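You operate a simulated robot arm through the tools that you are given. There is no shell and no other tool. Be economical: measure what you need, move in short steps, check, and stop when the job is done.

The job below is to be done with a simulated robot arm. You get a single attempt, and the scene is never put back.

JOB
Put things in order on the free end of the desk. At the end: the grey case (marked "MUSIC") from the free end of the desk stands on top of the white folder (marked "NOTES"); the white paper ball from the free end of the desk stands where the green glass stood; the grey ink cartridge from the free end of the desk stands where the grey case stood; the green glass from the free end of the desk stands where the grey ink cartridge stood; whatever was shut is shut again. Leave all else as you found it, and nothing knocked over.

The check looks at the end state, three seconds after you hand in, the way a careful person would. Anything else that was tipped, shoved, dropped, spilled or broken makes it a failure.

ROBOT AND FRAMES
A 6-joint arm with a two-finger parallel gripper, fixed in place. Base frame: the origin is at the foot of the arm, x ahead of it, y to its left, z up; the work surface is at about z = 0.73. Lengths are in m, angles in rad, forces in N, time in s.
With the tool pointing down near the work surface it reaches from about 0.26 to 0.74 m from the base axis. Its first joint turns from -1.152 to 1.152 rad. Payload 2.45 kg.
The TCP is the grasp point between the finger pads, 0.024 m short of the fingertips. In the tool frame z runs along the fingers and y along their closing line. The gripper opens to 0.068 m. The fingers are 0.017 m wide and 0.01 m thick; the gripper's body (0.04 by 0.07 m) begins 0.041 m behind the TCP.
Orientation is told as [roll, pitch, yaw] about the base's x, y, z axes, in that order, counted from this pose: with the fingers straight down and closing along the base's y, the tool's x points along the base's -x, its y along +y and its z along -z.

CONTROLS
- The arm moves only by the tool play_rows. Its argument "motion" is a list that holds one entry, the list of rows, each a list of 7 numbers: the gripper command, from -1 (fully open) to 1 (shut), values between in proportion, then the shift along the base's x, y, z in m, then the turn, a rotation vector about the base's x, y, z in rad. In form: [[[hand, x, y, z, wx, wy, wz], ...]]. A call has 1 to 20 rows; each row is the pose to reach, as a shift and turn from the pose commanded when the call began. Each row takes 0.2 s and may step no farther than 0.05 m and 0.15 rad from the row before; otherwise, or with a gripper value out of range, the whole call is refused. Where a pose cannot be reached the arm comes as near as it can. A force on the tool above 40 N (or 10 N above the force at the start of the call, whichever is more), or a blocked arm, ends the call early, and 0.2 s more pass. The fingers move at their own pace (about 0.108 m/s each) and stop on an object; they squeeze with about 39 N. The grip force told is the motor's: it shows also when the fingers shut on nothing. Time passes only in rows, and 0.2 s behind the last, so rows that repeat a pose let the fingers close. It gives the time, the measured TCP pose, the force on the tool (base axes), the opening and the grip force at its end, in the units of the frame above (readings bear some noise), and new pictures: "show" is both (left out), scene, wrist or none.
- Cameras (640 x 400 px; columns grow to the right, rows downward): "scene" is fixed at [0.1793, 0.4354, 1.4462]; the picture's right is [-0.50, -0.87, 0.00], its down [-0.67, 0.38, -0.64] and it looks along [0.56, -0.32, -0.77] (base axes); focal length 352 px, centre (320, 200). "wrist" rides on the gripper at [0.084, 0.011, -0.075] in the tool frame; the picture's right is [-0.13, 0.99, 0.00], its down [-0.60, -0.08, -0.79] and it looks along [-0.79, -0.10, 0.61] (tool axes); focal length 251 px, centre (320, 200).
- point_at(camera, pixels): for up to 12 pixels [column, row] of the newest picture of that camera ("zoom" is the newest enlarged one), the place [x, y, z] in the base frame of the surface seen there, good to about 0.002 m, but the place of the scene camera against the robot may be out by one fixed shift of up to 0.012 m in any direction. It takes no simulated time.
- zoom(camera, box): a new picture of the part [left, top, right, bottom] of that camera's present view, enlarged. It takes no simulated time.
- close_job(): hands the job in; it is judged then, once.

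Keep the steps short. Do not move on a guess: measure, check each grasp and each placing, and mend mistakes. In all there are 80 turns and 170 pictures (those below and enlarged ones count). Leave the gripper open and the arm clear of the work at the hand-in unless told otherwise, and finish with a single line.

The tools are called after ">>>" as a command line: name --argument value ..., lists and objects as JSON in quotes. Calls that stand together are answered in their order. play_rows: Moves the arm, as the interface text tells. Its arguments: {"type":"object","properties":{"motion":{"type":"array","items":{"type":"array","items":{"type":"array","items":{"type":"number"}}}},"show":{"type":"string","enum":["both","scene","wrist","none"]}},"required":["motion"]} The other tools are called the same way: point_at (camera, pixels) gives the place of the surface under pixels of a picture; zoom (camera, box) takes an enlarged picture of a part of a camera's view; close_job () hands the job in.

At the start:

```text
t: 0.0
position: [0.4619, 0.1278, 1.0846]
tool_rot: [0.001, 0.0, -0.001]
contact_force: [0.3, -0.6, -0.5]
width: 0.0679
gripper_force: 0.0
```

scene: 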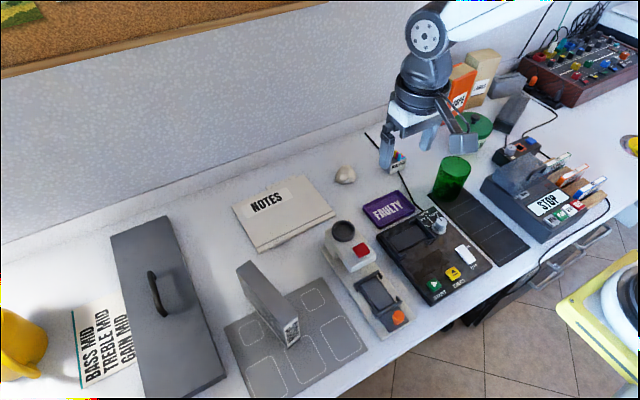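
wrist: 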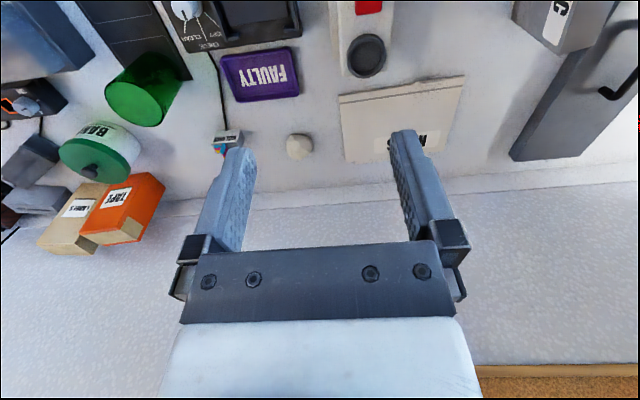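

I'll enlarge the key regions to identify the objects first.

>>> zoom --camera "scene" --box '[320, 120, 540, 260]'

>>> zoom --camera "scene" --box '[200, 160, 420, 400]'

>>> zoom --camera "wrist" --box '[0, 0, 320, 200]'

```text
2.86 times, centred on (430, 190) of scene
```

zoom: 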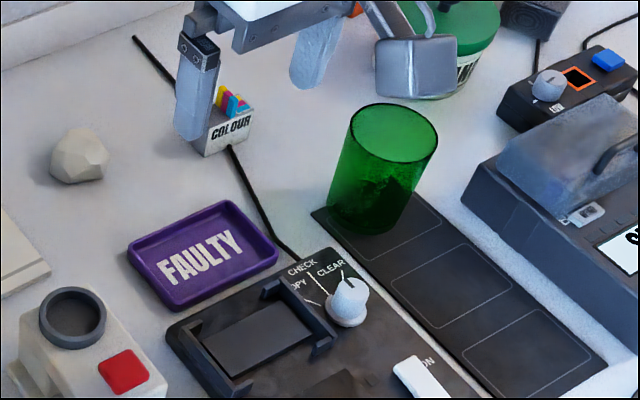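

```text
1.67 times, centred on (310, 280) of scene
```

zoom: 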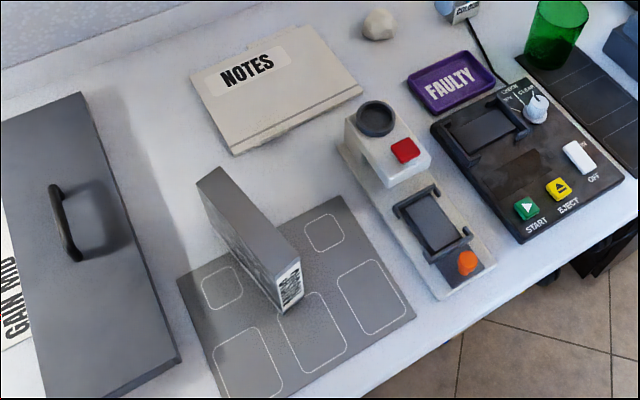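

```text
2.00 times, centred on (160, 100) of wrist
```

zoom: 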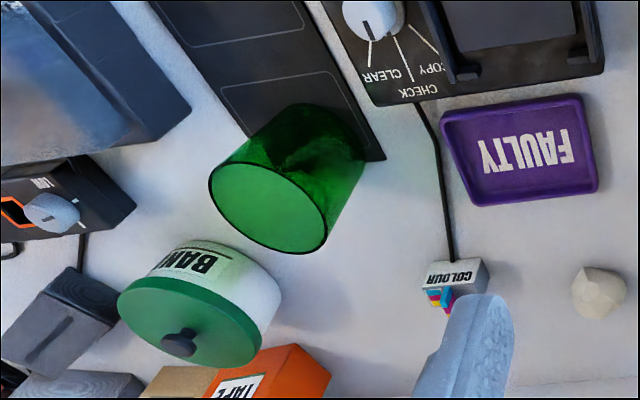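

Next I look for labels on the upright grey slab, and check the right end of the desk for look-alikes.

>>> zoom --camera "scene" --box '[220, 250, 320, 360]'

>>> zoom --camera "wrist" --box '[480, 0, 640, 110]'

>>> zoom --camera "scene" --box '[430, 20, 640, 220]'

>>> point_at --camera "scene" --pixels '[[240, 266], [288, 330], [298, 320], [250, 262], [286, 348], [345, 167], [345, 182], [468, 162], [437, 162], [445, 198], [405, 170], [392, 173]]'

>>> point_at --camera "scene" --pixels '[[234, 208], [300, 177], [333, 213], [260, 250], [380, 160], [370, 200], [300, 250], [340, 225], [350, 255], [170, 300], [490, 150], [440, 215]]'

>>> point_at --camera "wrist" --pixels '[[299, 147], [299, 135], [299, 158], [225, 137], [240, 135], [222, 150], [238, 143], [105, 95], [162, 115], [135, 105], [135, 125], [400, 100]]'

```text
3.64 times, centred on (270, 305) of scene
```

zoom: 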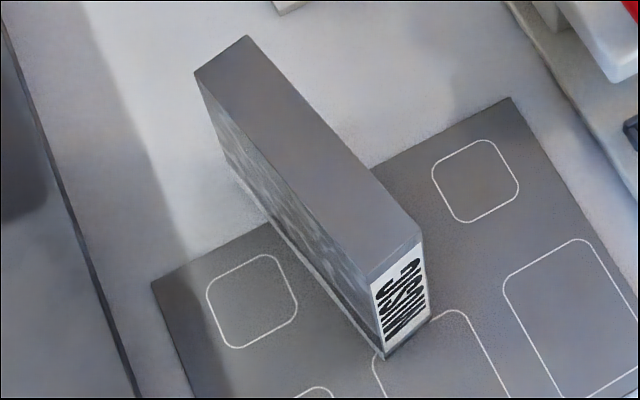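

```text
3.64 times, centred on (560, 55) of wrist
```

zoom: 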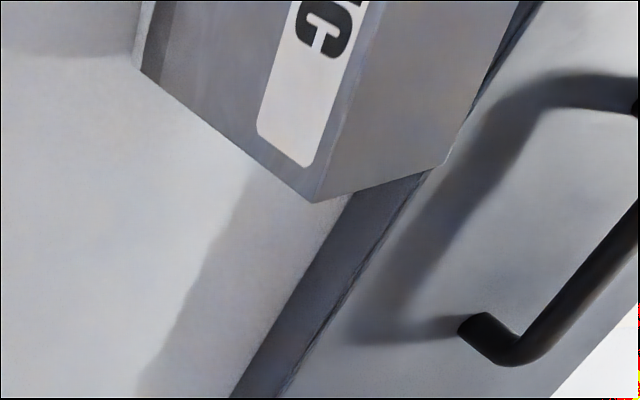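

```text
2.00 times, centred on (535, 120) of scene
```

zoom: 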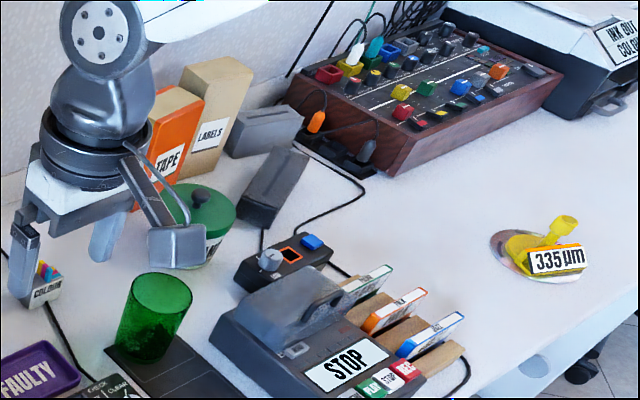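

```text
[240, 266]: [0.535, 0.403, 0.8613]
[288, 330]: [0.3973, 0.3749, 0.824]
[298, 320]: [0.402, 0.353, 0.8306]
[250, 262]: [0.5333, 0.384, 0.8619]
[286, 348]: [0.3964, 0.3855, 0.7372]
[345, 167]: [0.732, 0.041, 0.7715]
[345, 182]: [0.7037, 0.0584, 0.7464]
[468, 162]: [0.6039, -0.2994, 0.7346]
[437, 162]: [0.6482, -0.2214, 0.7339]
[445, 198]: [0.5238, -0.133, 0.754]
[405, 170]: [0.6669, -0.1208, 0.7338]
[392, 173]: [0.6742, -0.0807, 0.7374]
```

```text
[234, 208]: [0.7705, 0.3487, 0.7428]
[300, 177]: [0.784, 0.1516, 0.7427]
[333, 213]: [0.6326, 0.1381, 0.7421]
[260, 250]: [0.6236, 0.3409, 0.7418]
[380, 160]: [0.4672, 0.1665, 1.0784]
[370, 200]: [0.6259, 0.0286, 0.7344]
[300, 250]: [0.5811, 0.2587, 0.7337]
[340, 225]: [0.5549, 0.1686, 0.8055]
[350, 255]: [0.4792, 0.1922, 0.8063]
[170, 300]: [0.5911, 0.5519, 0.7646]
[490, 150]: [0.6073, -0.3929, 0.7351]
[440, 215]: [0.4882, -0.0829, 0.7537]
```

```text
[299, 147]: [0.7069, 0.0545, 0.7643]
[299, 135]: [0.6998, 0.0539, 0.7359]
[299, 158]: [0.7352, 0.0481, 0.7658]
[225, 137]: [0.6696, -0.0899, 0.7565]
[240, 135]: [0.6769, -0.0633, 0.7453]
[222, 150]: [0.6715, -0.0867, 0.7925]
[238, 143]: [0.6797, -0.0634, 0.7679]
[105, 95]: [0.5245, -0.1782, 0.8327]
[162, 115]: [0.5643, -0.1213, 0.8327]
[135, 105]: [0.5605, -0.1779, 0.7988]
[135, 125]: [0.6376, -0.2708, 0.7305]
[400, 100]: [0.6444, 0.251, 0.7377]
```

The upright slab reads "MUSIC". The other items are all single. I'll move so the wrist camera looks at the case from the near side.

>>> play_rows --motion '[[[-1, -0.02, 0.034, -0.004, 0, 0, 0], [-1, -0.04, 0.068, -0.008, 0, 0, 0], [-1, -0.06, 0.101, -0.012, 0, 0, 0], [-1, -0.08, 0.135, -0.016, 0, 0, 0], [-1, -0.1, 0.169, -0.02, 0, 0, 0], [-1, -0.12, 0.203, -0.024, 0, 0, 0], [-1, -0.14, 0.236, -0.028, 0, 0, 0], [-1, -0.16, 0.27, -0.03, 0, 0, 0]]]'

```text
t: 1.8
position: [0.3059, 0.3964, 1.0538]
tool_rot: [0.002, 0.001, 0.0]
contact_force: [0.1, 0.0, 0.2]
width: 0.0683
gripper_force: 0.2
out of reach, approached as far as the arm can: row 8
```

scene: 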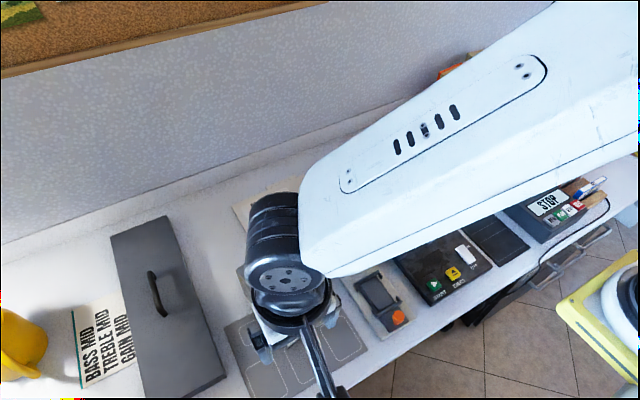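
wrist: 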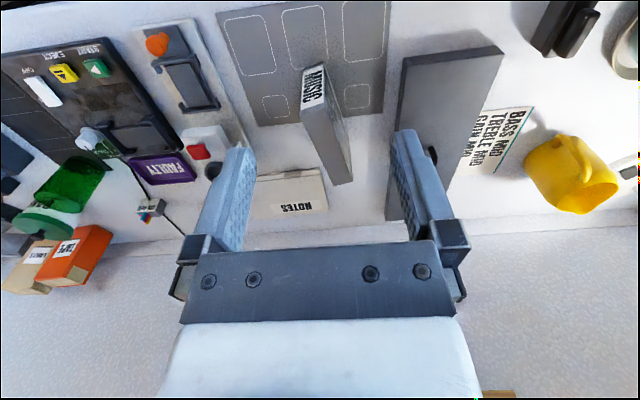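

The case is at (327,125) in the wrist picture. I'll enlarge it to pick out corners.

>>> zoom --camera "wrist" --box '[240, 50, 400, 200]'

```text
2.67 times, centred on (320, 125) of wrist
```

zoom: 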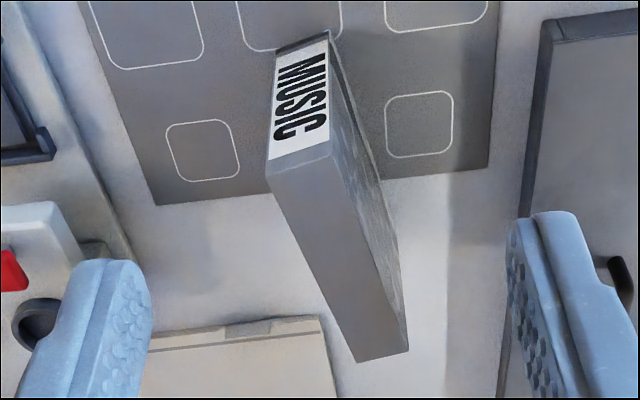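

>>> point_at --camera "zoom" --pixels '[[272, 182], [332, 158], [360, 358], [404, 350], [300, 170], [380, 350], [280, 55], [326, 45], [275, 170], [326, 150], [388, 260], [400, 330]]'

>>> point_at --camera "wrist" --pixels '[[250, 217], [327, 212], [319, 172], [290, 190], [300, 120], [365, 160]]'

```text
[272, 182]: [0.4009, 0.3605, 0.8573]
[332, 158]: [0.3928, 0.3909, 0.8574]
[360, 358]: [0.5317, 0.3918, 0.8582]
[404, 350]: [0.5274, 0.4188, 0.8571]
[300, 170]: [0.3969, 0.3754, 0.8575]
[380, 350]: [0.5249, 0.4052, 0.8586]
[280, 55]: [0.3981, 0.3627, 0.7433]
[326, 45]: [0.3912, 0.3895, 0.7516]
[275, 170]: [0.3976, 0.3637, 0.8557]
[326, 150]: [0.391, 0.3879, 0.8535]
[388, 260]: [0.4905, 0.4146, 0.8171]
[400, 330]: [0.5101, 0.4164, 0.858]
```

```text
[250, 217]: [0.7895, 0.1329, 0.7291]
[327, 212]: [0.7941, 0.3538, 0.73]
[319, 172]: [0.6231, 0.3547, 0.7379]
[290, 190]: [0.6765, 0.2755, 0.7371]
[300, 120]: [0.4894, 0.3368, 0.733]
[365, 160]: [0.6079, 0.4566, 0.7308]
```

Case top in the robot frame: centre (0.463, 0.3905), about 0.030 × 0.137, long axis turned about 13.4° from x, top at z 0.858. I'll go above it with a matching yaw.

>>> play_rows --motion '[[[-1, 0.04, -0.001, -0.02, 0, 0, 0.06], [-1, 0.08, -0.003, -0.045, 0, 0, 0.12], [-1, 0.12, -0.005, -0.07, 0, 0, 0.18], [-1, 0.157, -0.006, -0.09, 0, 0, 0.234]]]'

```text
t: 2.8
position: [0.4656, 0.3908, 0.9663]
tool_rot: [-0.001, -0.001, 0.235]
contact_force: [-0.2, 0.9, -0.9]
width: 0.0678
gripper_force: 0.0
```

scene: 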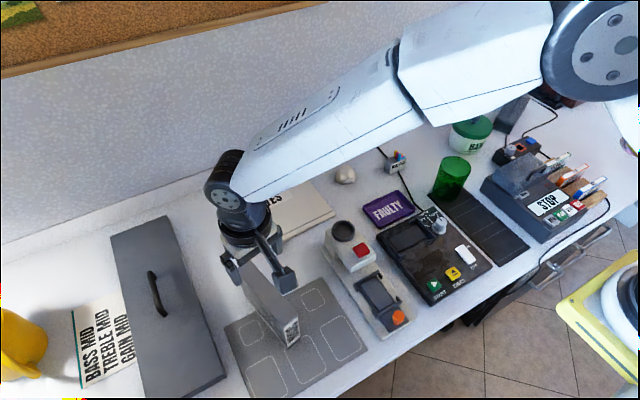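
wrist: 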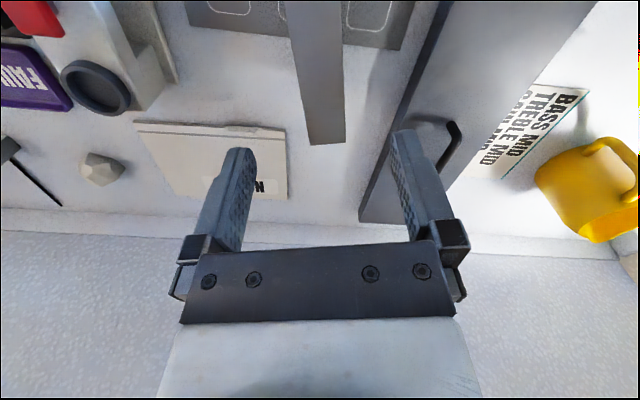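

The case's far end is at (325,140), between the fingers. I'll check two points on it and the folder, then descend.

>>> point_at --camera "wrist" --pixels '[[312, 140], [343, 138], [298, 60], [343, 60], [138, 126], [284, 145], [286, 196], [180, 194], [104, 168], [104, 155], [104, 182], [290, 20]]'

>>> play_rows --motion '[[[-1, -0.002, 0, -0.04, 0, 0, 0], [-1, -0.002, 0, -0.08, 0, 0, 0]]]' --show "wrist"

```text
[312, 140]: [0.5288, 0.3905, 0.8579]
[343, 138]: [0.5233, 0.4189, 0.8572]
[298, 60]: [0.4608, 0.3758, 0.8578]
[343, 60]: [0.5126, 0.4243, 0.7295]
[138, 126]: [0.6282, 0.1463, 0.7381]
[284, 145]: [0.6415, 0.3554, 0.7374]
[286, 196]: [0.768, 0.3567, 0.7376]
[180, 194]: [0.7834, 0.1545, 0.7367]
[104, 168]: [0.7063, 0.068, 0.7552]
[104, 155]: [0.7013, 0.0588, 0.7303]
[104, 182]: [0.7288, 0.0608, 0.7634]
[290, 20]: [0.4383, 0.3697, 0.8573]
```

```text
t: 3.4
position: [0.4621, 0.3907, 0.8873]
tool_rot: [0.001, -0.001, 0.233]
contact_force: [0.1, 0.0, -0.4]
width: 0.0678
gripper_force: 0.1
```

wrist: 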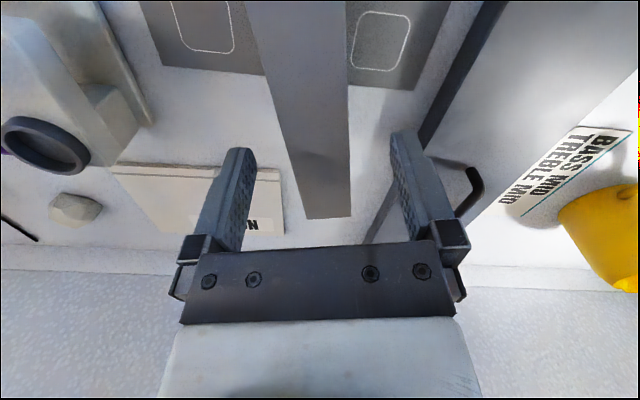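

The case sits midway between the fingers. I'll descend to z 0.832 and close.

>>> play_rows --motion '[[[-1, 0, 0, -0.03, 0, 0, 0], [-1, 0, 0, -0.055, 0, 0, 0], [1, 0, 0, -0.055, 0, 0, 0], [1, 0, 0, -0.055, 0, 0, 0], [1, 0, 0, -0.055, 0, 0, 0]]]' --show "wrist"

```text
t: 4.6
position: [0.4613, 0.388, 0.8317]
tool_rot: [0.001, 0.001, 0.234]
contact_force: [0.0, 1.0, -0.2]
width: 0.0339
gripper_force: 39.2
```

wrist: 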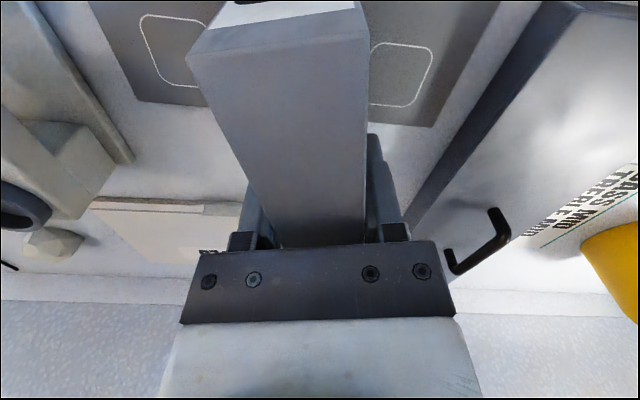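

It holds at width 0.034, grip 39 N. I'll lift straight up 0.12.

>>> play_rows --motion '[[[1, 0, 0, 0.02, 0, 0, 0], [1, 0, 0, 0.05, 0, 0, 0], [1, 0, 0, 0.09, 0, 0, 0], [1, 0, 0, 0.12, 0, 0, 0]]]'

```text
t: 5.6
position: [0.4616, 0.3897, 0.951]
tool_rot: [0.001, -0.001, 0.234]
contact_force: [0.1, 0.3, -2.3]
width: 0.0338
gripper_force: 39.5
```

scene: 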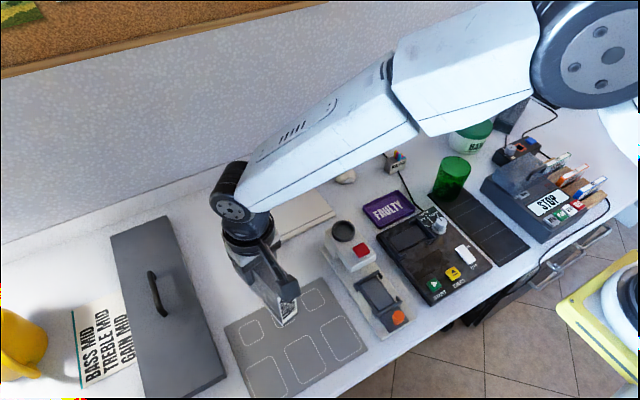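
wrist: 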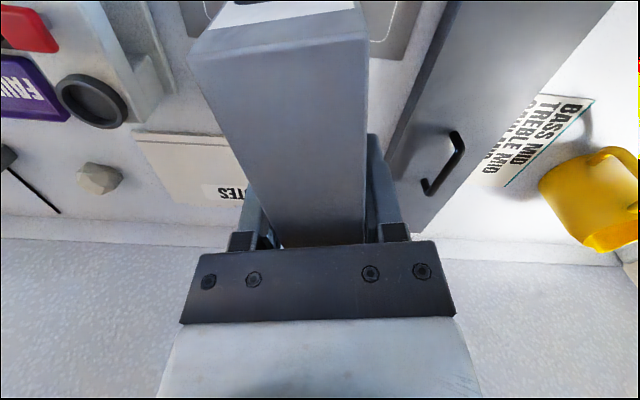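

Now carry it to above the folder (0.685, 0.25) while turning the long axis to run along y.

>>> play_rows --motion '[[[1, 0.022, -0.014, 0, 0, 0, 0.139], [1, 0.045, -0.028, 0, 0, 0, 0.278], [1, 0.067, -0.042, 0, 0, 0, 0.417], [1, 0.089, -0.056, 0, 0, 0, 0.556], [1, 0.112, -0.07, 0, 0, 0, 0.695], [1, 0.134, -0.084, 0, 0, 0, 0.833], [1, 0.156, -0.098, 0, 0, 0, 0.972], [1, 0.179, -0.112, 0, 0, 0, 1.111], [1, 0.201, -0.126, 0, 0, 0, 1.25], [1, 0.2235, -0.14, 0, 0, 0, 1.389]]]'

```text
t: 7.8
position: [0.6849, 0.2484, 0.9473]
tool_rot: [0.001, 0.001, 1.624]
contact_force: [-0.2, 0.0, -2.7]
width: 0.034
gripper_force: 38.9
```

scene: 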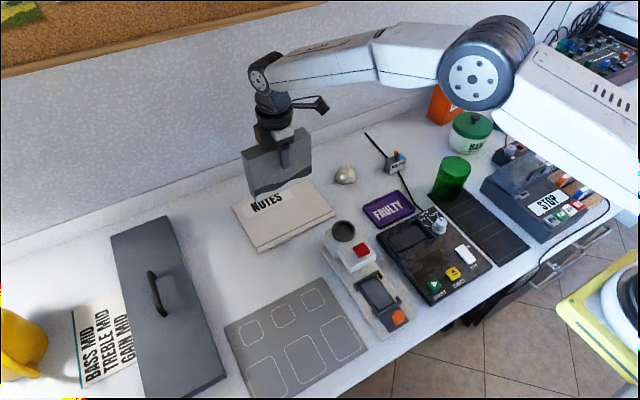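
wrist: 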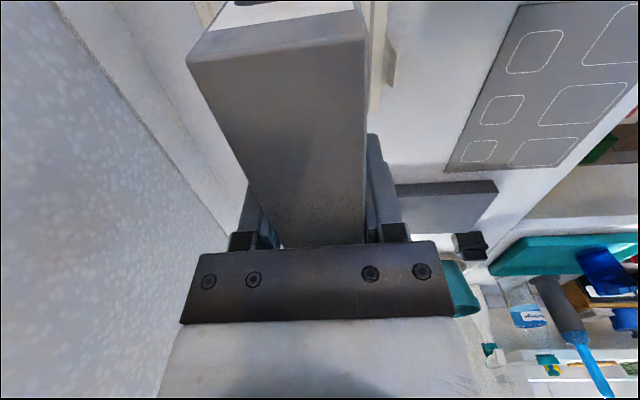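

The case hangs over the folder. I'll lower to just above contact (expected contact at TCP z≈0.836).

>>> play_rows --motion '[[[1, 0, 0.001, -0.04, 0, 0, 0], [1, 0, 0.001, -0.08, 0, 0, 0], [1, 0, 0.001, -0.1, 0, 0, 0], [1, 0, 0.001, -0.106, 0, 0, 0]]]' --show "scene"

>>> zoom --camera "scene" --box '[210, 110, 350, 260]'

```text
t: 8.8
position: [0.6871, 0.2506, 0.8435]
tool_rot: [0.001, 0.001, 1.624]
contact_force: [-0.1, 0.4, -3.0]
width: 0.0337
gripper_force: 39.2
```

scene: 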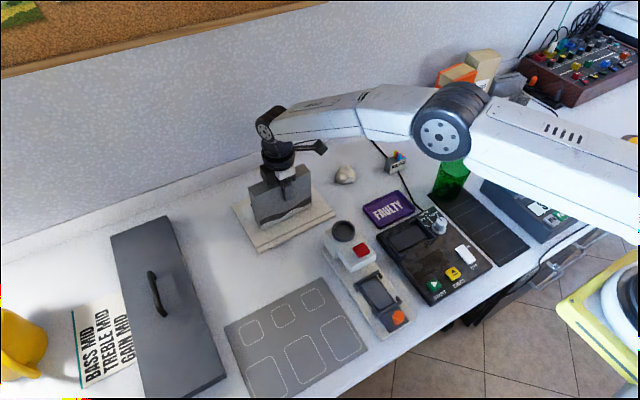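

```text
2.67 times, centred on (280, 185) of scene
```

zoom: 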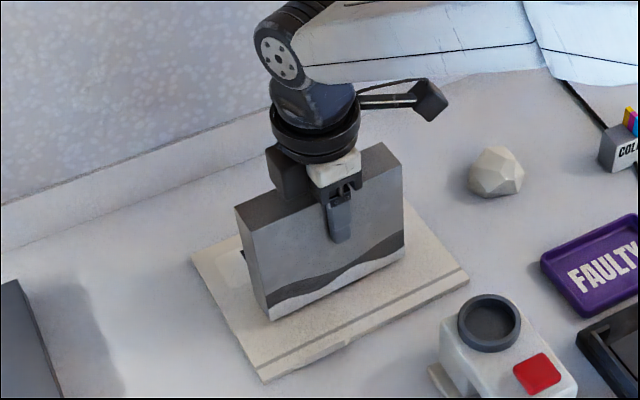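

It is close and level. I'll lower in small steps and watch the force.

>>> play_rows --motion '[[[1, 0, 0, -0.002, 0, 0, 0], [1, 0, 0, -0.004, 0, 0, 0]]]' --show "none"

>>> play_rows --motion '[[[1, 0, 0, -0.0015, 0, 0, 0], [1, 0, 0, -0.003, 0, 0, 0]]]' --show "none"

```text
t: 9.4
position: [0.6866, 0.2507, 0.839]
tool_rot: [0.0, 0.001, 1.622]
contact_force: [-0.5, -0.9, -3.0]
width: 0.0338
gripper_force: 39.2
```

```text
t: 10.0
position: [0.6855, 0.2514, 0.8369]
tool_rot: [0.0, -0.001, 1.623]
contact_force: [0.2, -0.5, -2.8]
width: 0.0338
gripper_force: 38.9
```

Still no contact at 0.8369; a little lower.

>>> play_rows --motion '[[[1, 0, 0, -0.001, 0, 0, 0], [1, 0, 0, -0.002, 0, 0, 0]]]' --show "none"

>>> play_rows --motion '[[[1, 0, 0, -0.001, 0, 0, 0], [1, 0, 0, -0.001, 0, 0, 0]]]' --show "none"

```text
t: 10.6
position: [0.6864, 0.2511, 0.8356]
tool_rot: [-0.002, 0.0, 1.623]
contact_force: [-0.8, -2.4, 7.2]
width: 0.0339
gripper_force: 39.3
```

```text
t: 11.2
position: [0.6854, 0.2513, 0.836]
tool_rot: [-0.004, 0.0, 1.623]
contact_force: [-3.8, -3.2, 19.6]
width: 0.034
gripper_force: 39.0
```

Contact: 20 N upward at z 0.836. I'll ease up 1 mm, open, and rise straight.

>>> play_rows --motion '[[[1, 0, 0, 0.001, 0, 0, 0], [0.6, 0, 0, 0.001, 0, 0, 0], [-0.2, 0, 0, 0.001, 0, 0, 0], [-1, 0, 0, 0.001, 0, 0, 0], [-1, 0, 0, 0.001, 0, 0, 0], [-1, 0, 0, 0.02, 0, 0, 0], [-1, 0, 0, 0.06, 0, 0, 0], [-1, 0, 0, 0.1, 0, 0, 0], [-1, 0, 0, 0.14, 0, 0, 0]]]'

>>> zoom --camera "scene" --box '[210, 110, 350, 260]'

```text
t: 13.2
position: [0.6864, 0.2511, 0.9717]
tool_rot: [0.0, 0.0, 1.623]
contact_force: [-0.4, 1.2, 0.4]
width: 0.0677
gripper_force: 0.0
```

scene: 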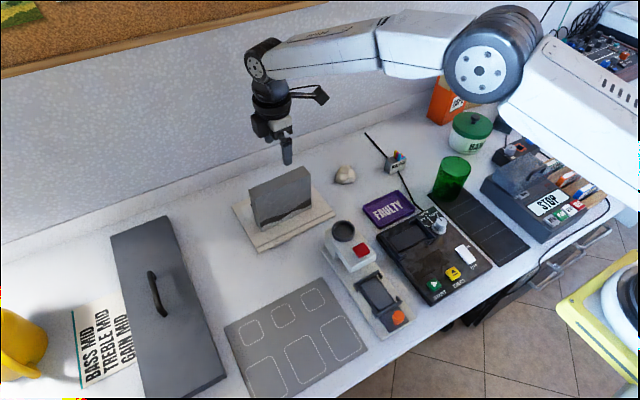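
wrist: 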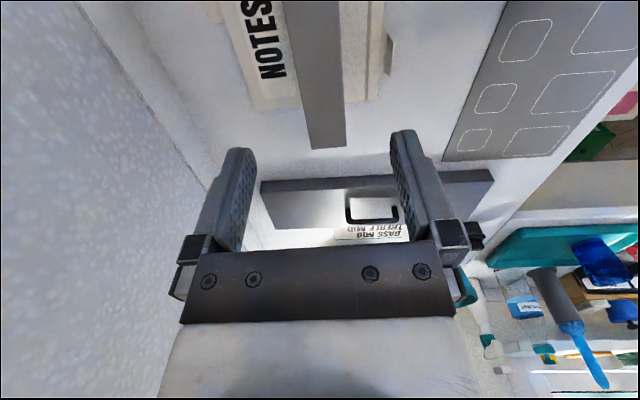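

```text
2.67 times, centred on (280, 185) of scene
```

zoom: 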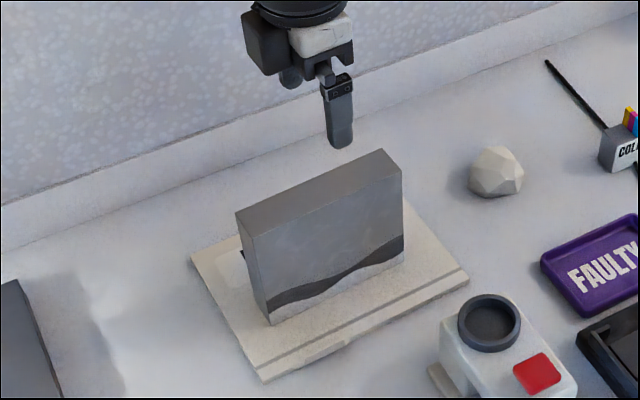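

The case stands on the folder. Now to a viewpoint for the cartridge, ball and glass, at yaw 0.

>>> play_rows --motion '[[[-1, -0.022, -0.029, 0.005, 0, 0, -0.147], [-1, -0.045, -0.058, 0.005, 0, 0, -0.295], [-1, -0.067, -0.087, 0.005, 0, 0, -0.442], [-1, -0.089, -0.116, 0.005, 0, 0, -0.59], [-1, -0.112, -0.145, 0.005, 0, 0, -0.738], [-1, -0.134, -0.174, 0.005, 0, 0, -0.885], [-1, -0.156, -0.204, 0.005, 0, 0, -1.033], [-1, -0.179, -0.233, 0.005, 0, 0, -1.18], [-1, -0.201, -0.262, 0.005, 0, 0, -1.328], [-1, -0.224, -0.292, 0.005, 0, 0, -1.475], [-1, -0.246, -0.321, 0.005, 0, 0, -1.623]]]'

>>> zoom --camera "wrist" --box '[160, 40, 420, 220]'

```text
t: 15.6
position: [0.4393, -0.0691, 0.9775]
tool_rot: [-0.001, -0.004, -0.002]
contact_force: [0.3, -0.1, 0.0]
width: 0.0681
gripper_force: 0.0
```

scene: 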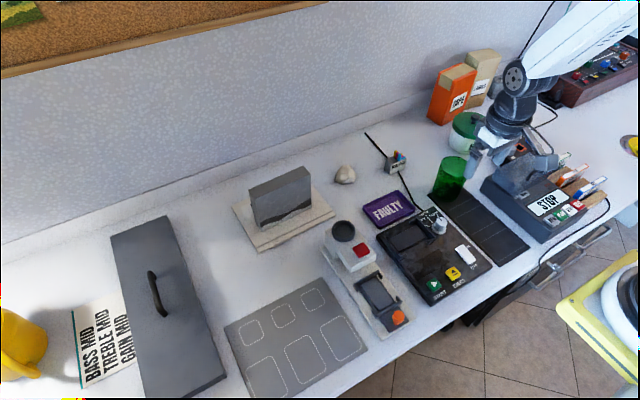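
wrist: 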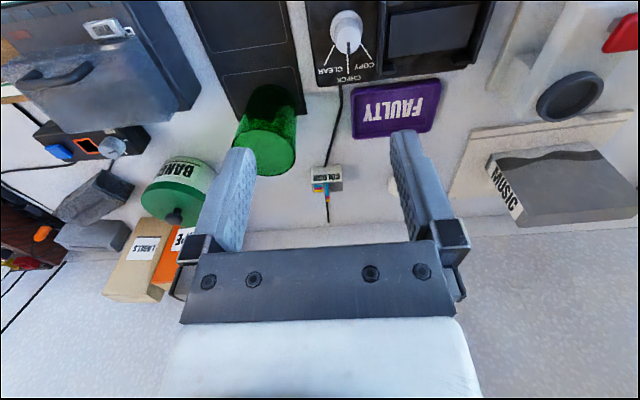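

```text
2.22 times, centred on (290, 130) of wrist
```

zoom: 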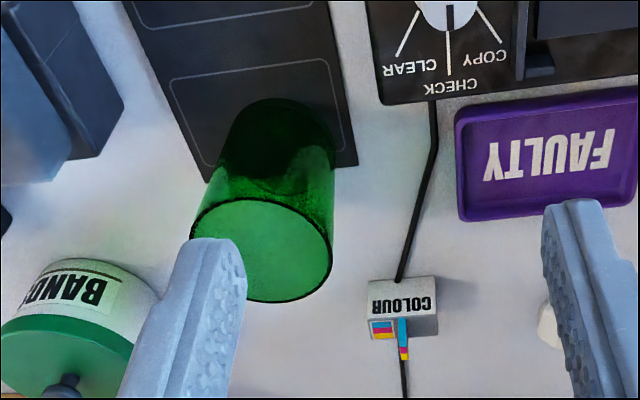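

The cable seems to run past the cartridge. I'll look closer.

>>> zoom --camera "scene" --box '[350, 120, 430, 200]'

>>> zoom --camera "wrist" --box '[290, 130, 370, 230]'

>>> zoom --camera "scene" --box '[415, 140, 495, 220]'

>>> point_at --camera "scene" --pixels '[[368, 136], [375, 145], [381, 152], [384, 156], [402, 180], [406, 187], [410, 195], [378, 145], [371, 145], [409, 187], [403, 187]]'

```text
5.00 times, centred on (390, 160) of scene
```

zoom: 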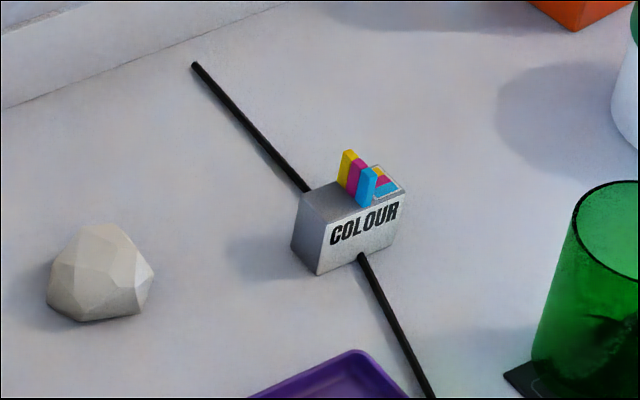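

```text
4.00 times, centred on (330, 180) of wrist
```

zoom: 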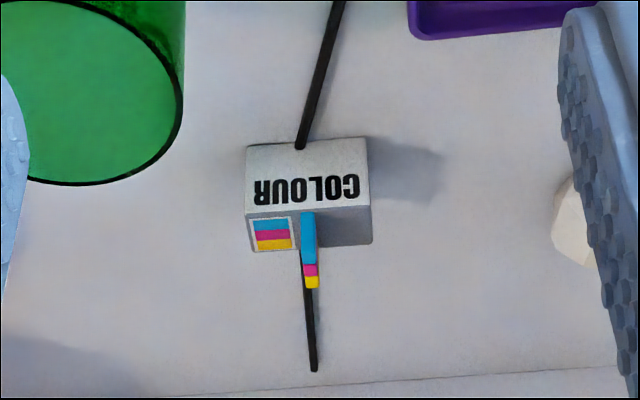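

```text
5.00 times, centred on (455, 180) of scene
```

zoom: 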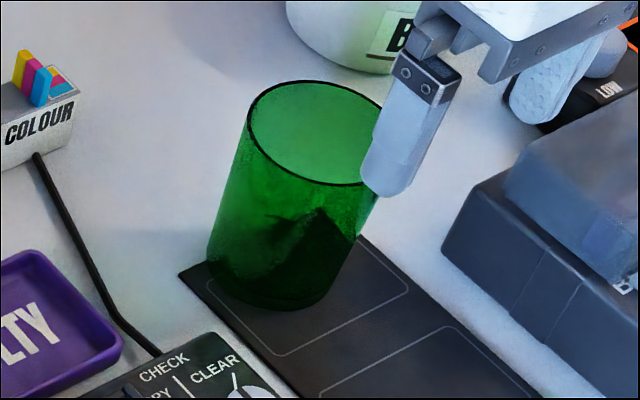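

```text
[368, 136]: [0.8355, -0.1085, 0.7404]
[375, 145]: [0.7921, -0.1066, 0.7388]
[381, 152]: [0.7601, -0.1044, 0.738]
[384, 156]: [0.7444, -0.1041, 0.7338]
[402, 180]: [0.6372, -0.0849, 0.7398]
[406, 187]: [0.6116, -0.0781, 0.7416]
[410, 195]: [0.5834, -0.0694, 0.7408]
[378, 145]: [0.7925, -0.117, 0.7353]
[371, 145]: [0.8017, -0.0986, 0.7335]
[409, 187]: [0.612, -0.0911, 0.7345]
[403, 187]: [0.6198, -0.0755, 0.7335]
```

>>> zoom --camera "wrist" --box '[290, 130, 370, 230]'

>>> point_at --camera "zoom" --pixels '[[250, 150], [362, 142], [250, 207], [365, 200], [252, 247], [368, 240], [285, 245], [340, 220], [308, 250], [312, 283], [302, 145], [310, 340]]'

>>> point_at --camera "wrist" --pixels '[[239, 136], [294, 150], [276, 175], [260, 127], [245, 115], [292, 130], [270, 150], [270, 90], [302, 105], [240, 105], [262, 88], [285, 88]]'

```text
4.00 times, centred on (330, 180) of wrist
```

zoom: 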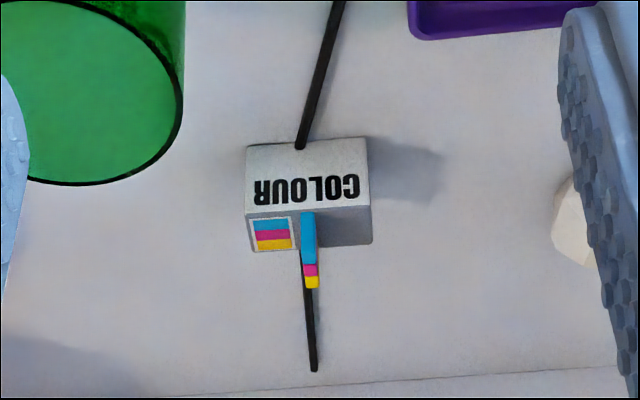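

```text
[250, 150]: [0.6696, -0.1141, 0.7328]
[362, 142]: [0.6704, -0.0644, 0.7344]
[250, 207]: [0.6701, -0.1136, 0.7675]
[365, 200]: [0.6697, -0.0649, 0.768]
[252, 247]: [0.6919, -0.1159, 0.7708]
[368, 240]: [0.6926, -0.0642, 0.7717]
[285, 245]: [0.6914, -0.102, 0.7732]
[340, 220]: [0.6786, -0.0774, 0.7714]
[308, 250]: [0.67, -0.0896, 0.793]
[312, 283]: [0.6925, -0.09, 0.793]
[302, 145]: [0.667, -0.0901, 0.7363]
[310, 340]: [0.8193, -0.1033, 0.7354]
```

```text
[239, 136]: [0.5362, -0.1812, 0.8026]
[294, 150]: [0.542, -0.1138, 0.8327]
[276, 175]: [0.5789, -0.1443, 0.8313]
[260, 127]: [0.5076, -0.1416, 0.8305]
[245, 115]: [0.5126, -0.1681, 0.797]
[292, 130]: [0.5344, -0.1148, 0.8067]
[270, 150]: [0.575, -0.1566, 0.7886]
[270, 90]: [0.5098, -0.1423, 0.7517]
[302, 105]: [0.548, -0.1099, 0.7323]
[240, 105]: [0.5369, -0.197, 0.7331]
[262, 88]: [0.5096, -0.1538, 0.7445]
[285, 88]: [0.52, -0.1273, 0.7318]
```

The cartridge spans x 0.669–0.695, y −0.115 to −0.0635, top z 0.771 with a tab up to 0.793. I'll grip it across y. First, move above it.

>>> play_rows --motion '[[[-1, 0.04, -0.003, 0, 0, 0, 0], [-1, 0.08, -0.007, 0, 0, 0, 0], [-1, 0.12, -0.01, -0.005, 0, 0, 0], [-1, 0.16, -0.014, -0.02, 0, 0, 0], [-1, 0.2, -0.017, -0.04, 0, 0, 0], [-1, 0.242, -0.02, -0.06, 0, 0, 0], [-1, 0.242, -0.02, -0.1, 0, 0, 0], [-1, 0.242, -0.02, -0.13, 0, 0, 0]]]'

>>> zoom --camera "scene" --box '[350, 100, 470, 200]'

```text
t: 17.4
position: [0.6834, -0.0924, 0.8474]
tool_rot: [0.001, -0.001, 0.001]
contact_force: [-0.5, 0.9, -0.8]
width: 0.0681
gripper_force: 0.0
```

scene: 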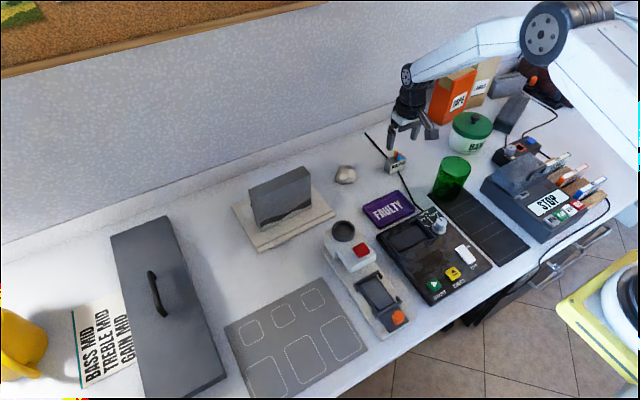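
wrist: 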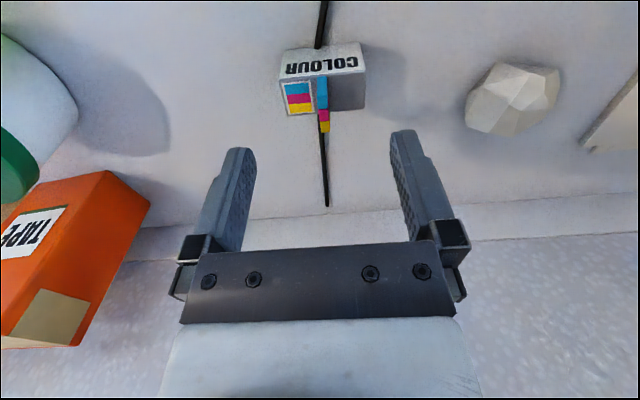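

```text
4.00 times, centred on (410, 150) of scene
```

zoom: 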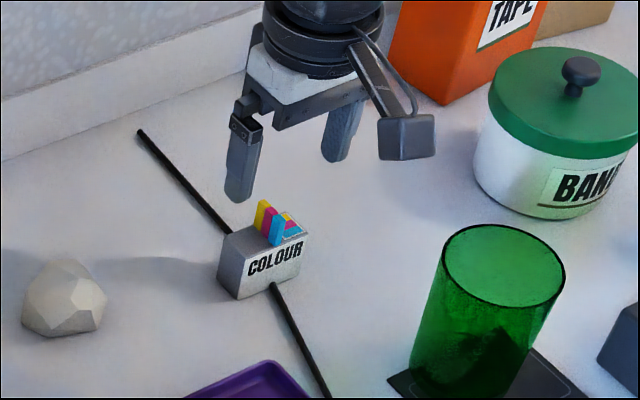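

Closer view: top corners near (285,80), (362,75), (287,112), (364,106). Measuring.

>>> zoom --camera "wrist" --box '[260, 20, 390, 140]'

>>> point_at --camera "wrist" --pixels '[[283, 81], [363, 75], [286, 112], [364, 105], [283, 62], [359, 48], [290, 79], [363, 90], [284, 95], [523, 95], [468, 100], [557, 80]]'

```text
3.33 times, centred on (325, 80) of wrist
```

zoom: 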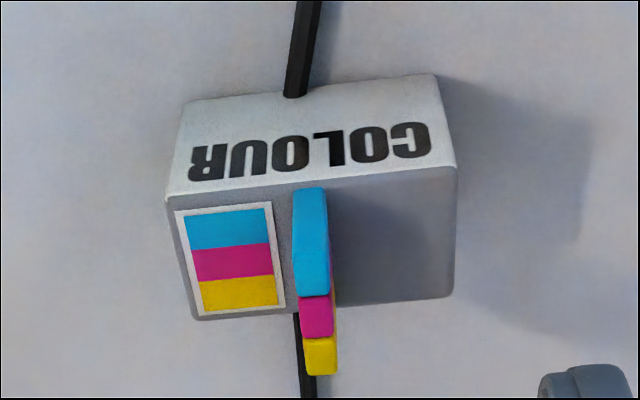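

```text
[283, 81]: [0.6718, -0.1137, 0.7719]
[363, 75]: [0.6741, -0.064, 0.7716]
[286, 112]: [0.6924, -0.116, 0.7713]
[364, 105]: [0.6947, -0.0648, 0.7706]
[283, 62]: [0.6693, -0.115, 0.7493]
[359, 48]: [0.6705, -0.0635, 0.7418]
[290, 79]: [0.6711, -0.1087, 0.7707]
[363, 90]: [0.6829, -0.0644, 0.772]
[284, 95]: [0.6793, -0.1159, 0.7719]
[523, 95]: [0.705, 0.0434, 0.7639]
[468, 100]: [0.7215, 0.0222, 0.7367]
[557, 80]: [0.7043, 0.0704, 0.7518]
```

Centre (0.683, −0.0895), width 0.0515, yaw about −0.045. I'll align and descend until the fingertips are just above it.

>>> play_rows --motion '[[[-1, 0, 0.002, -0.02, 0, 0, -0.045], [-1, 0, 0.002, -0.044, 0, 0, -0.045], [-1, 0, 0.002, -0.044, 0, 0, -0.045]]]'

>>> zoom --camera "scene" --box '[360, 110, 440, 190]'

```text
t: 18.2
position: [0.6807, -0.0898, 0.8057]
tool_rot: [0.001, -0.003, -0.045]
contact_force: [-0.9, 0.3, -1.2]
width: 0.0679
gripper_force: 0.0
```

scene: 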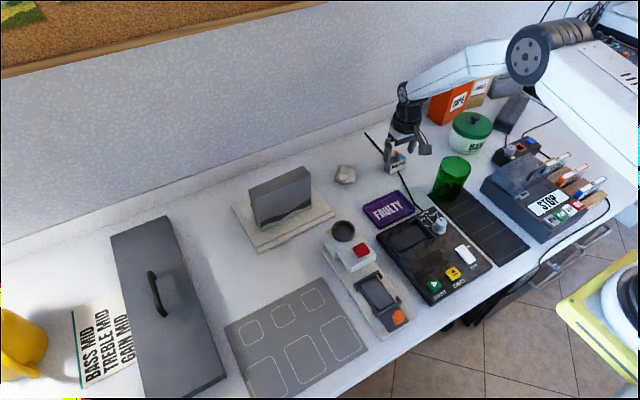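
wrist: 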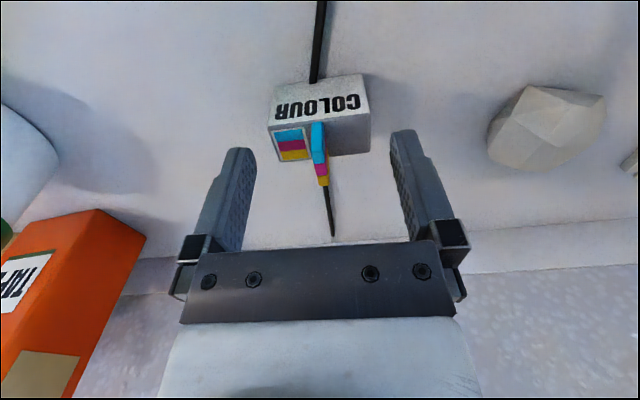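

```text
5.00 times, centred on (400, 150) of scene
```

zoom: 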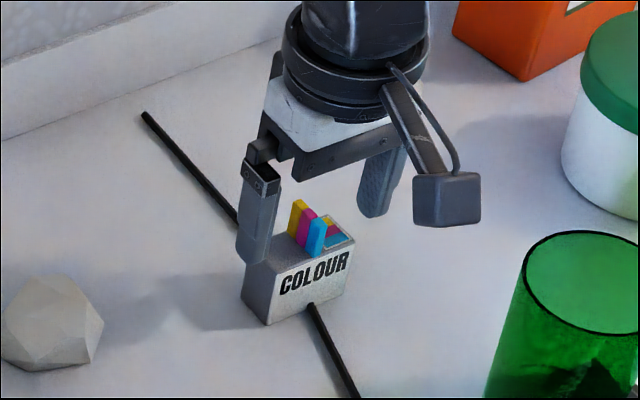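

Centred between the fingers. Descend to z≈0.763 in steps.

>>> play_rows --motion '[[[-1, 0, 0, -0.015, 0, 0, 0], [-1, 0, 0, -0.03, 0, 0, 0], [-1, 0, 0, -0.042, 0, 0, 0], [-1, 0, 0, -0.042, 0, 0, 0]]]'

>>> zoom --camera "scene" --box '[360, 110, 440, 190]'

```text
t: 19.2
position: [0.6819, -0.0878, 0.7642]
tool_rot: [-0.001, 0.001, -0.046]
contact_force: [0.5, 0.3, -0.1]
width: 0.068
gripper_force: 0.0
```

scene: 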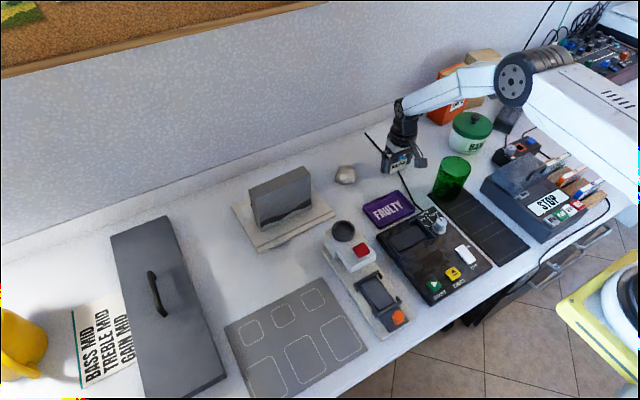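
wrist: 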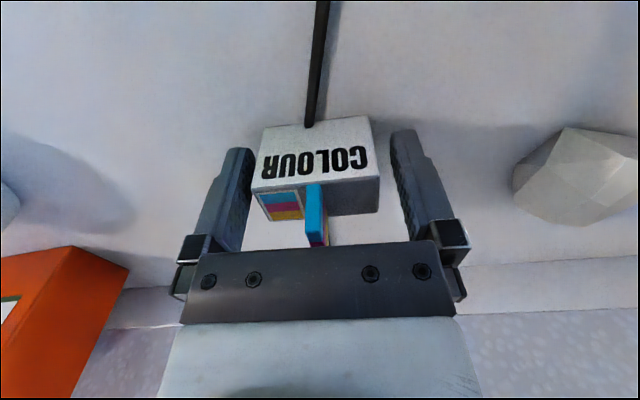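

```text
5.00 times, centred on (400, 150) of scene
```

zoom: 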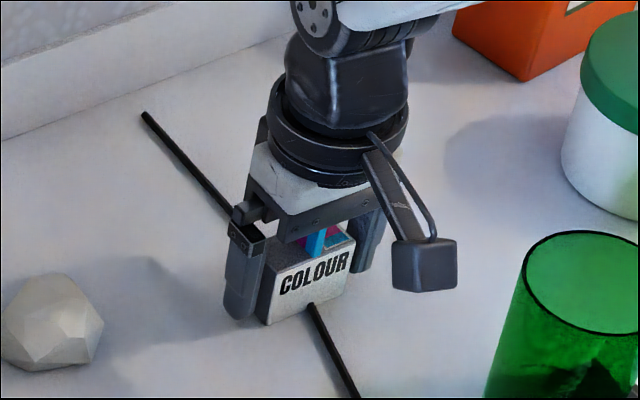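

Straddling it cleanly. Close, then lift slightly.

>>> play_rows --motion '[[[1, 0, 0, 0, 0, 0, 0], [1, 0, 0, 0, 0, 0, 0], [1, 0, 0, 0, 0, 0, 0], [1, 0, 0, 0.02, 0, 0, 0], [1, 0, 0, 0.06, 0, 0, 0], [1, 0, 0, 0.1, 0, 0, 0]]]'

>>> zoom --camera "scene" --box '[340, 80, 440, 200]'

```text
t: 20.6
position: [0.6797, -0.0907, 0.8622]
tool_rot: [0.001, 0.002, -0.045]
contact_force: [-0.2, -0.6, -0.5]
width: 0.053
gripper_force: 38.4
```

scene: 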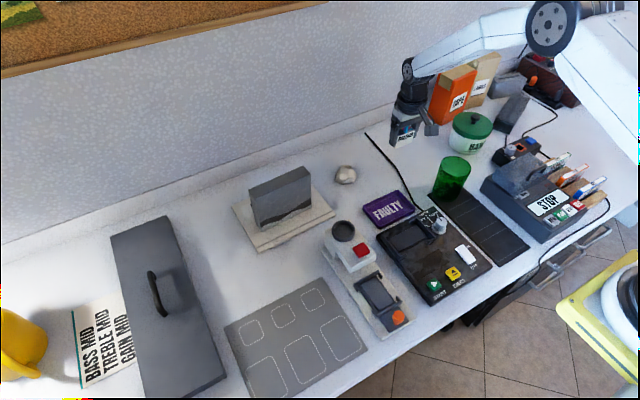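
wrist: 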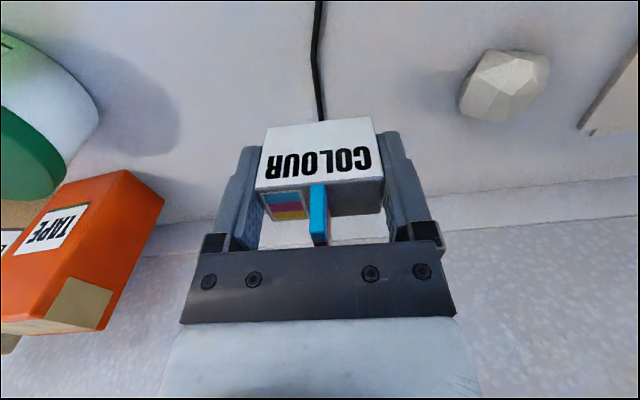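

```text
3.33 times, centred on (390, 140) of scene
```

zoom: 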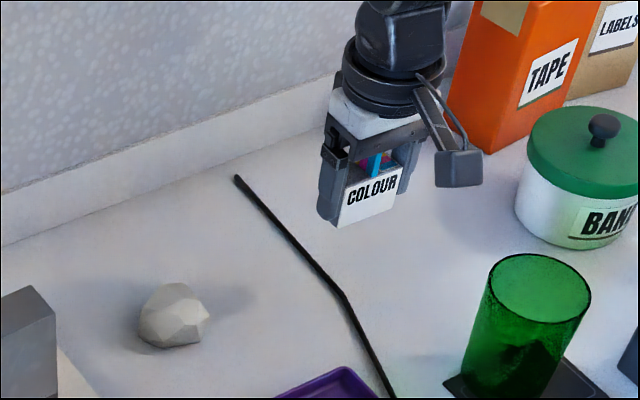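

Held (width 0.053). Raise and carry to above the case's old spot (0.463, 0.3895).

>>> play_rows --motion '[[[1, -0.02, 0, 0.04, 0, 0, 0], [1, -0.04, 0.02, 0.07, 0, 0, 0], [1, -0.06, 0.06, 0.09, 0, 0, 0], [1, -0.08, 0.1, 0.09, 0, 0, 0], [1, -0.1, 0.14, 0.09, 0, 0, 0], [1, -0.12, 0.18, 0.09, 0, 0, 0], [1, -0.14, 0.22, 0.09, 0, 0, 0], [1, -0.16, 0.26, 0.09, 0, 0, 0], [1, -0.18, 0.3, 0.09, 0, 0, 0], [1, -0.2, 0.34, 0.09, 0, 0, 0], [1, -0.218, 0.38, 0.09, 0, 0, 0], [1, -0.218, 0.42, 0.08, 0, 0, 0], [1, -0.218, 0.45, 0.06, 0, 0, 0], [1, -0.218, 0.479, 0.04, 0, 0, 0], [1, -0.218, 0.479, 0.0, 0, 0, 0]]]'

```text
t: 23.8
position: [0.4618, 0.3901, 0.8616]
tool_rot: [0.0, 0.0, -0.046]
contact_force: [0.8, 0.6, -0.4]
width: 0.053
gripper_force: 39.0
```

scene: 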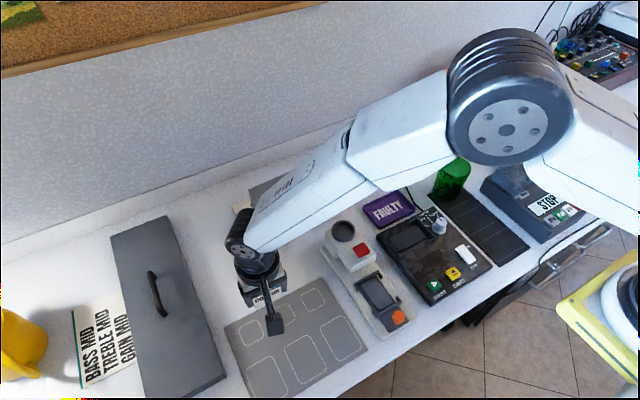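
wrist: 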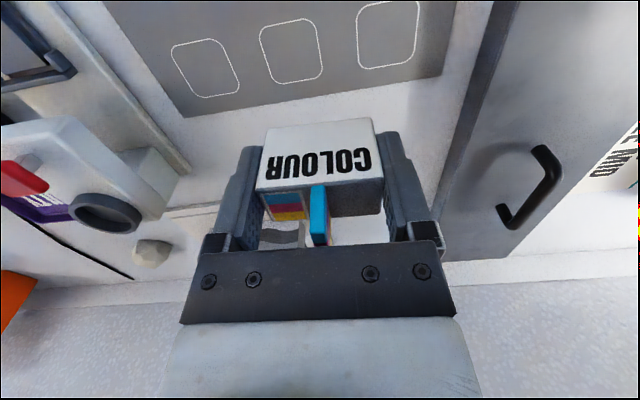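

I'll check the surface heights around the target, since the mat edge is near.

>>> point_at --camera "wrist" --pixels '[[184, 114], [440, 74], [250, 104], [250, 95], [250, 112], [400, 78], [400, 70], [400, 88], [330, 85], [330, 95], [330, 105], [480, 80]]'

>>> play_rows --motion '[[[1, 0, 0, -0.04, 0, 0, 0], [1, 0, 0, -0.08, 0, 0, 0], [1, 0, 0, -0.09, 0, 0, 0]]]' --show "scene"

>>> zoom --camera "scene" --box '[200, 220, 330, 350]'

```text
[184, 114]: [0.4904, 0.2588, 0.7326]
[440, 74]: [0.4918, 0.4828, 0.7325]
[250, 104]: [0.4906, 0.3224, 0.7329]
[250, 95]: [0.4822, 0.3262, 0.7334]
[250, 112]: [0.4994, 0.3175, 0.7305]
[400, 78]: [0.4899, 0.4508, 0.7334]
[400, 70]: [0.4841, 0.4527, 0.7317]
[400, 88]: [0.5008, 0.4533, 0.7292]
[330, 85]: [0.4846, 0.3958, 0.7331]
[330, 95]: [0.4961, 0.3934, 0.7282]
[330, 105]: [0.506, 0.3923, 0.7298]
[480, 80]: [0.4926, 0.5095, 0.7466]
```

```text
t: 24.6
position: [0.463, 0.3895, 0.7717]
tool_rot: [0.001, -0.001, -0.046]
contact_force: [-0.2, 0.8, -1.1]
width: 0.053
gripper_force: 39.0
```

scene: 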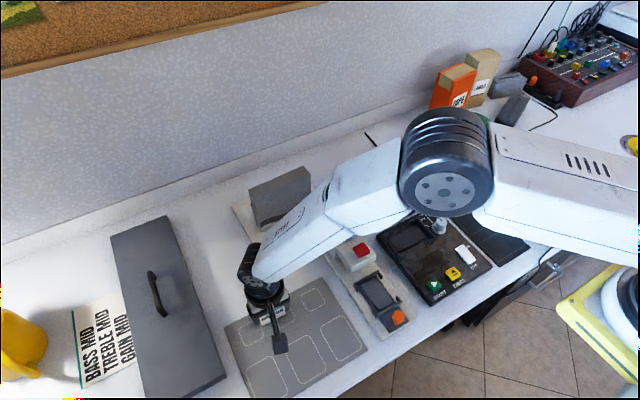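

```text
3.08 times, centred on (265, 285) of scene
```

zoom: 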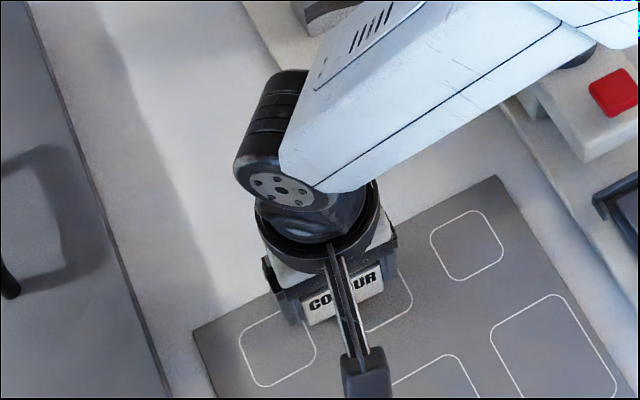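

The target is fully on the mat (edge at x 0.491, z 0.733). Expected contact at TCP z≈0.766; lowering in small steps.

>>> play_rows --motion '[[[1, 0, 0, -0.0015, 0, 0, 0], [1, 0, 0, -0.003, 0, 0, 0]]]' --show "none"

>>> play_rows --motion '[[[1, 0, 0, -0.001, 0, 0, 0], [1, 0, 0, -0.002, 0, 0, 0]]]' --show "none"

```text
t: 25.2
position: [0.4633, 0.3896, 0.7689]
tool_rot: [0.001, -0.001, -0.045]
contact_force: [-0.6, -0.4, -0.5]
width: 0.0531
gripper_force: 39.0
```

```text
t: 25.8
position: [0.4619, 0.3897, 0.7671]
tool_rot: [0.001, 0.0, -0.045]
contact_force: [-0.7, -0.2, -0.3]
width: 0.053
gripper_force: 39.2
```

>>> play_rows --motion '[[[1, 0, 0, -0.001, 0, 0, 0], [1, 0, 0, -0.002, 0, 0, 0]]]' --show "none"

```text
t: 26.4
position: [0.4643, 0.39, 0.7666]
tool_rot: [0.001, -0.002, -0.046]
contact_force: [-2.9, -4.7, 17.2]
width: 0.0528
gripper_force: 38.8
```

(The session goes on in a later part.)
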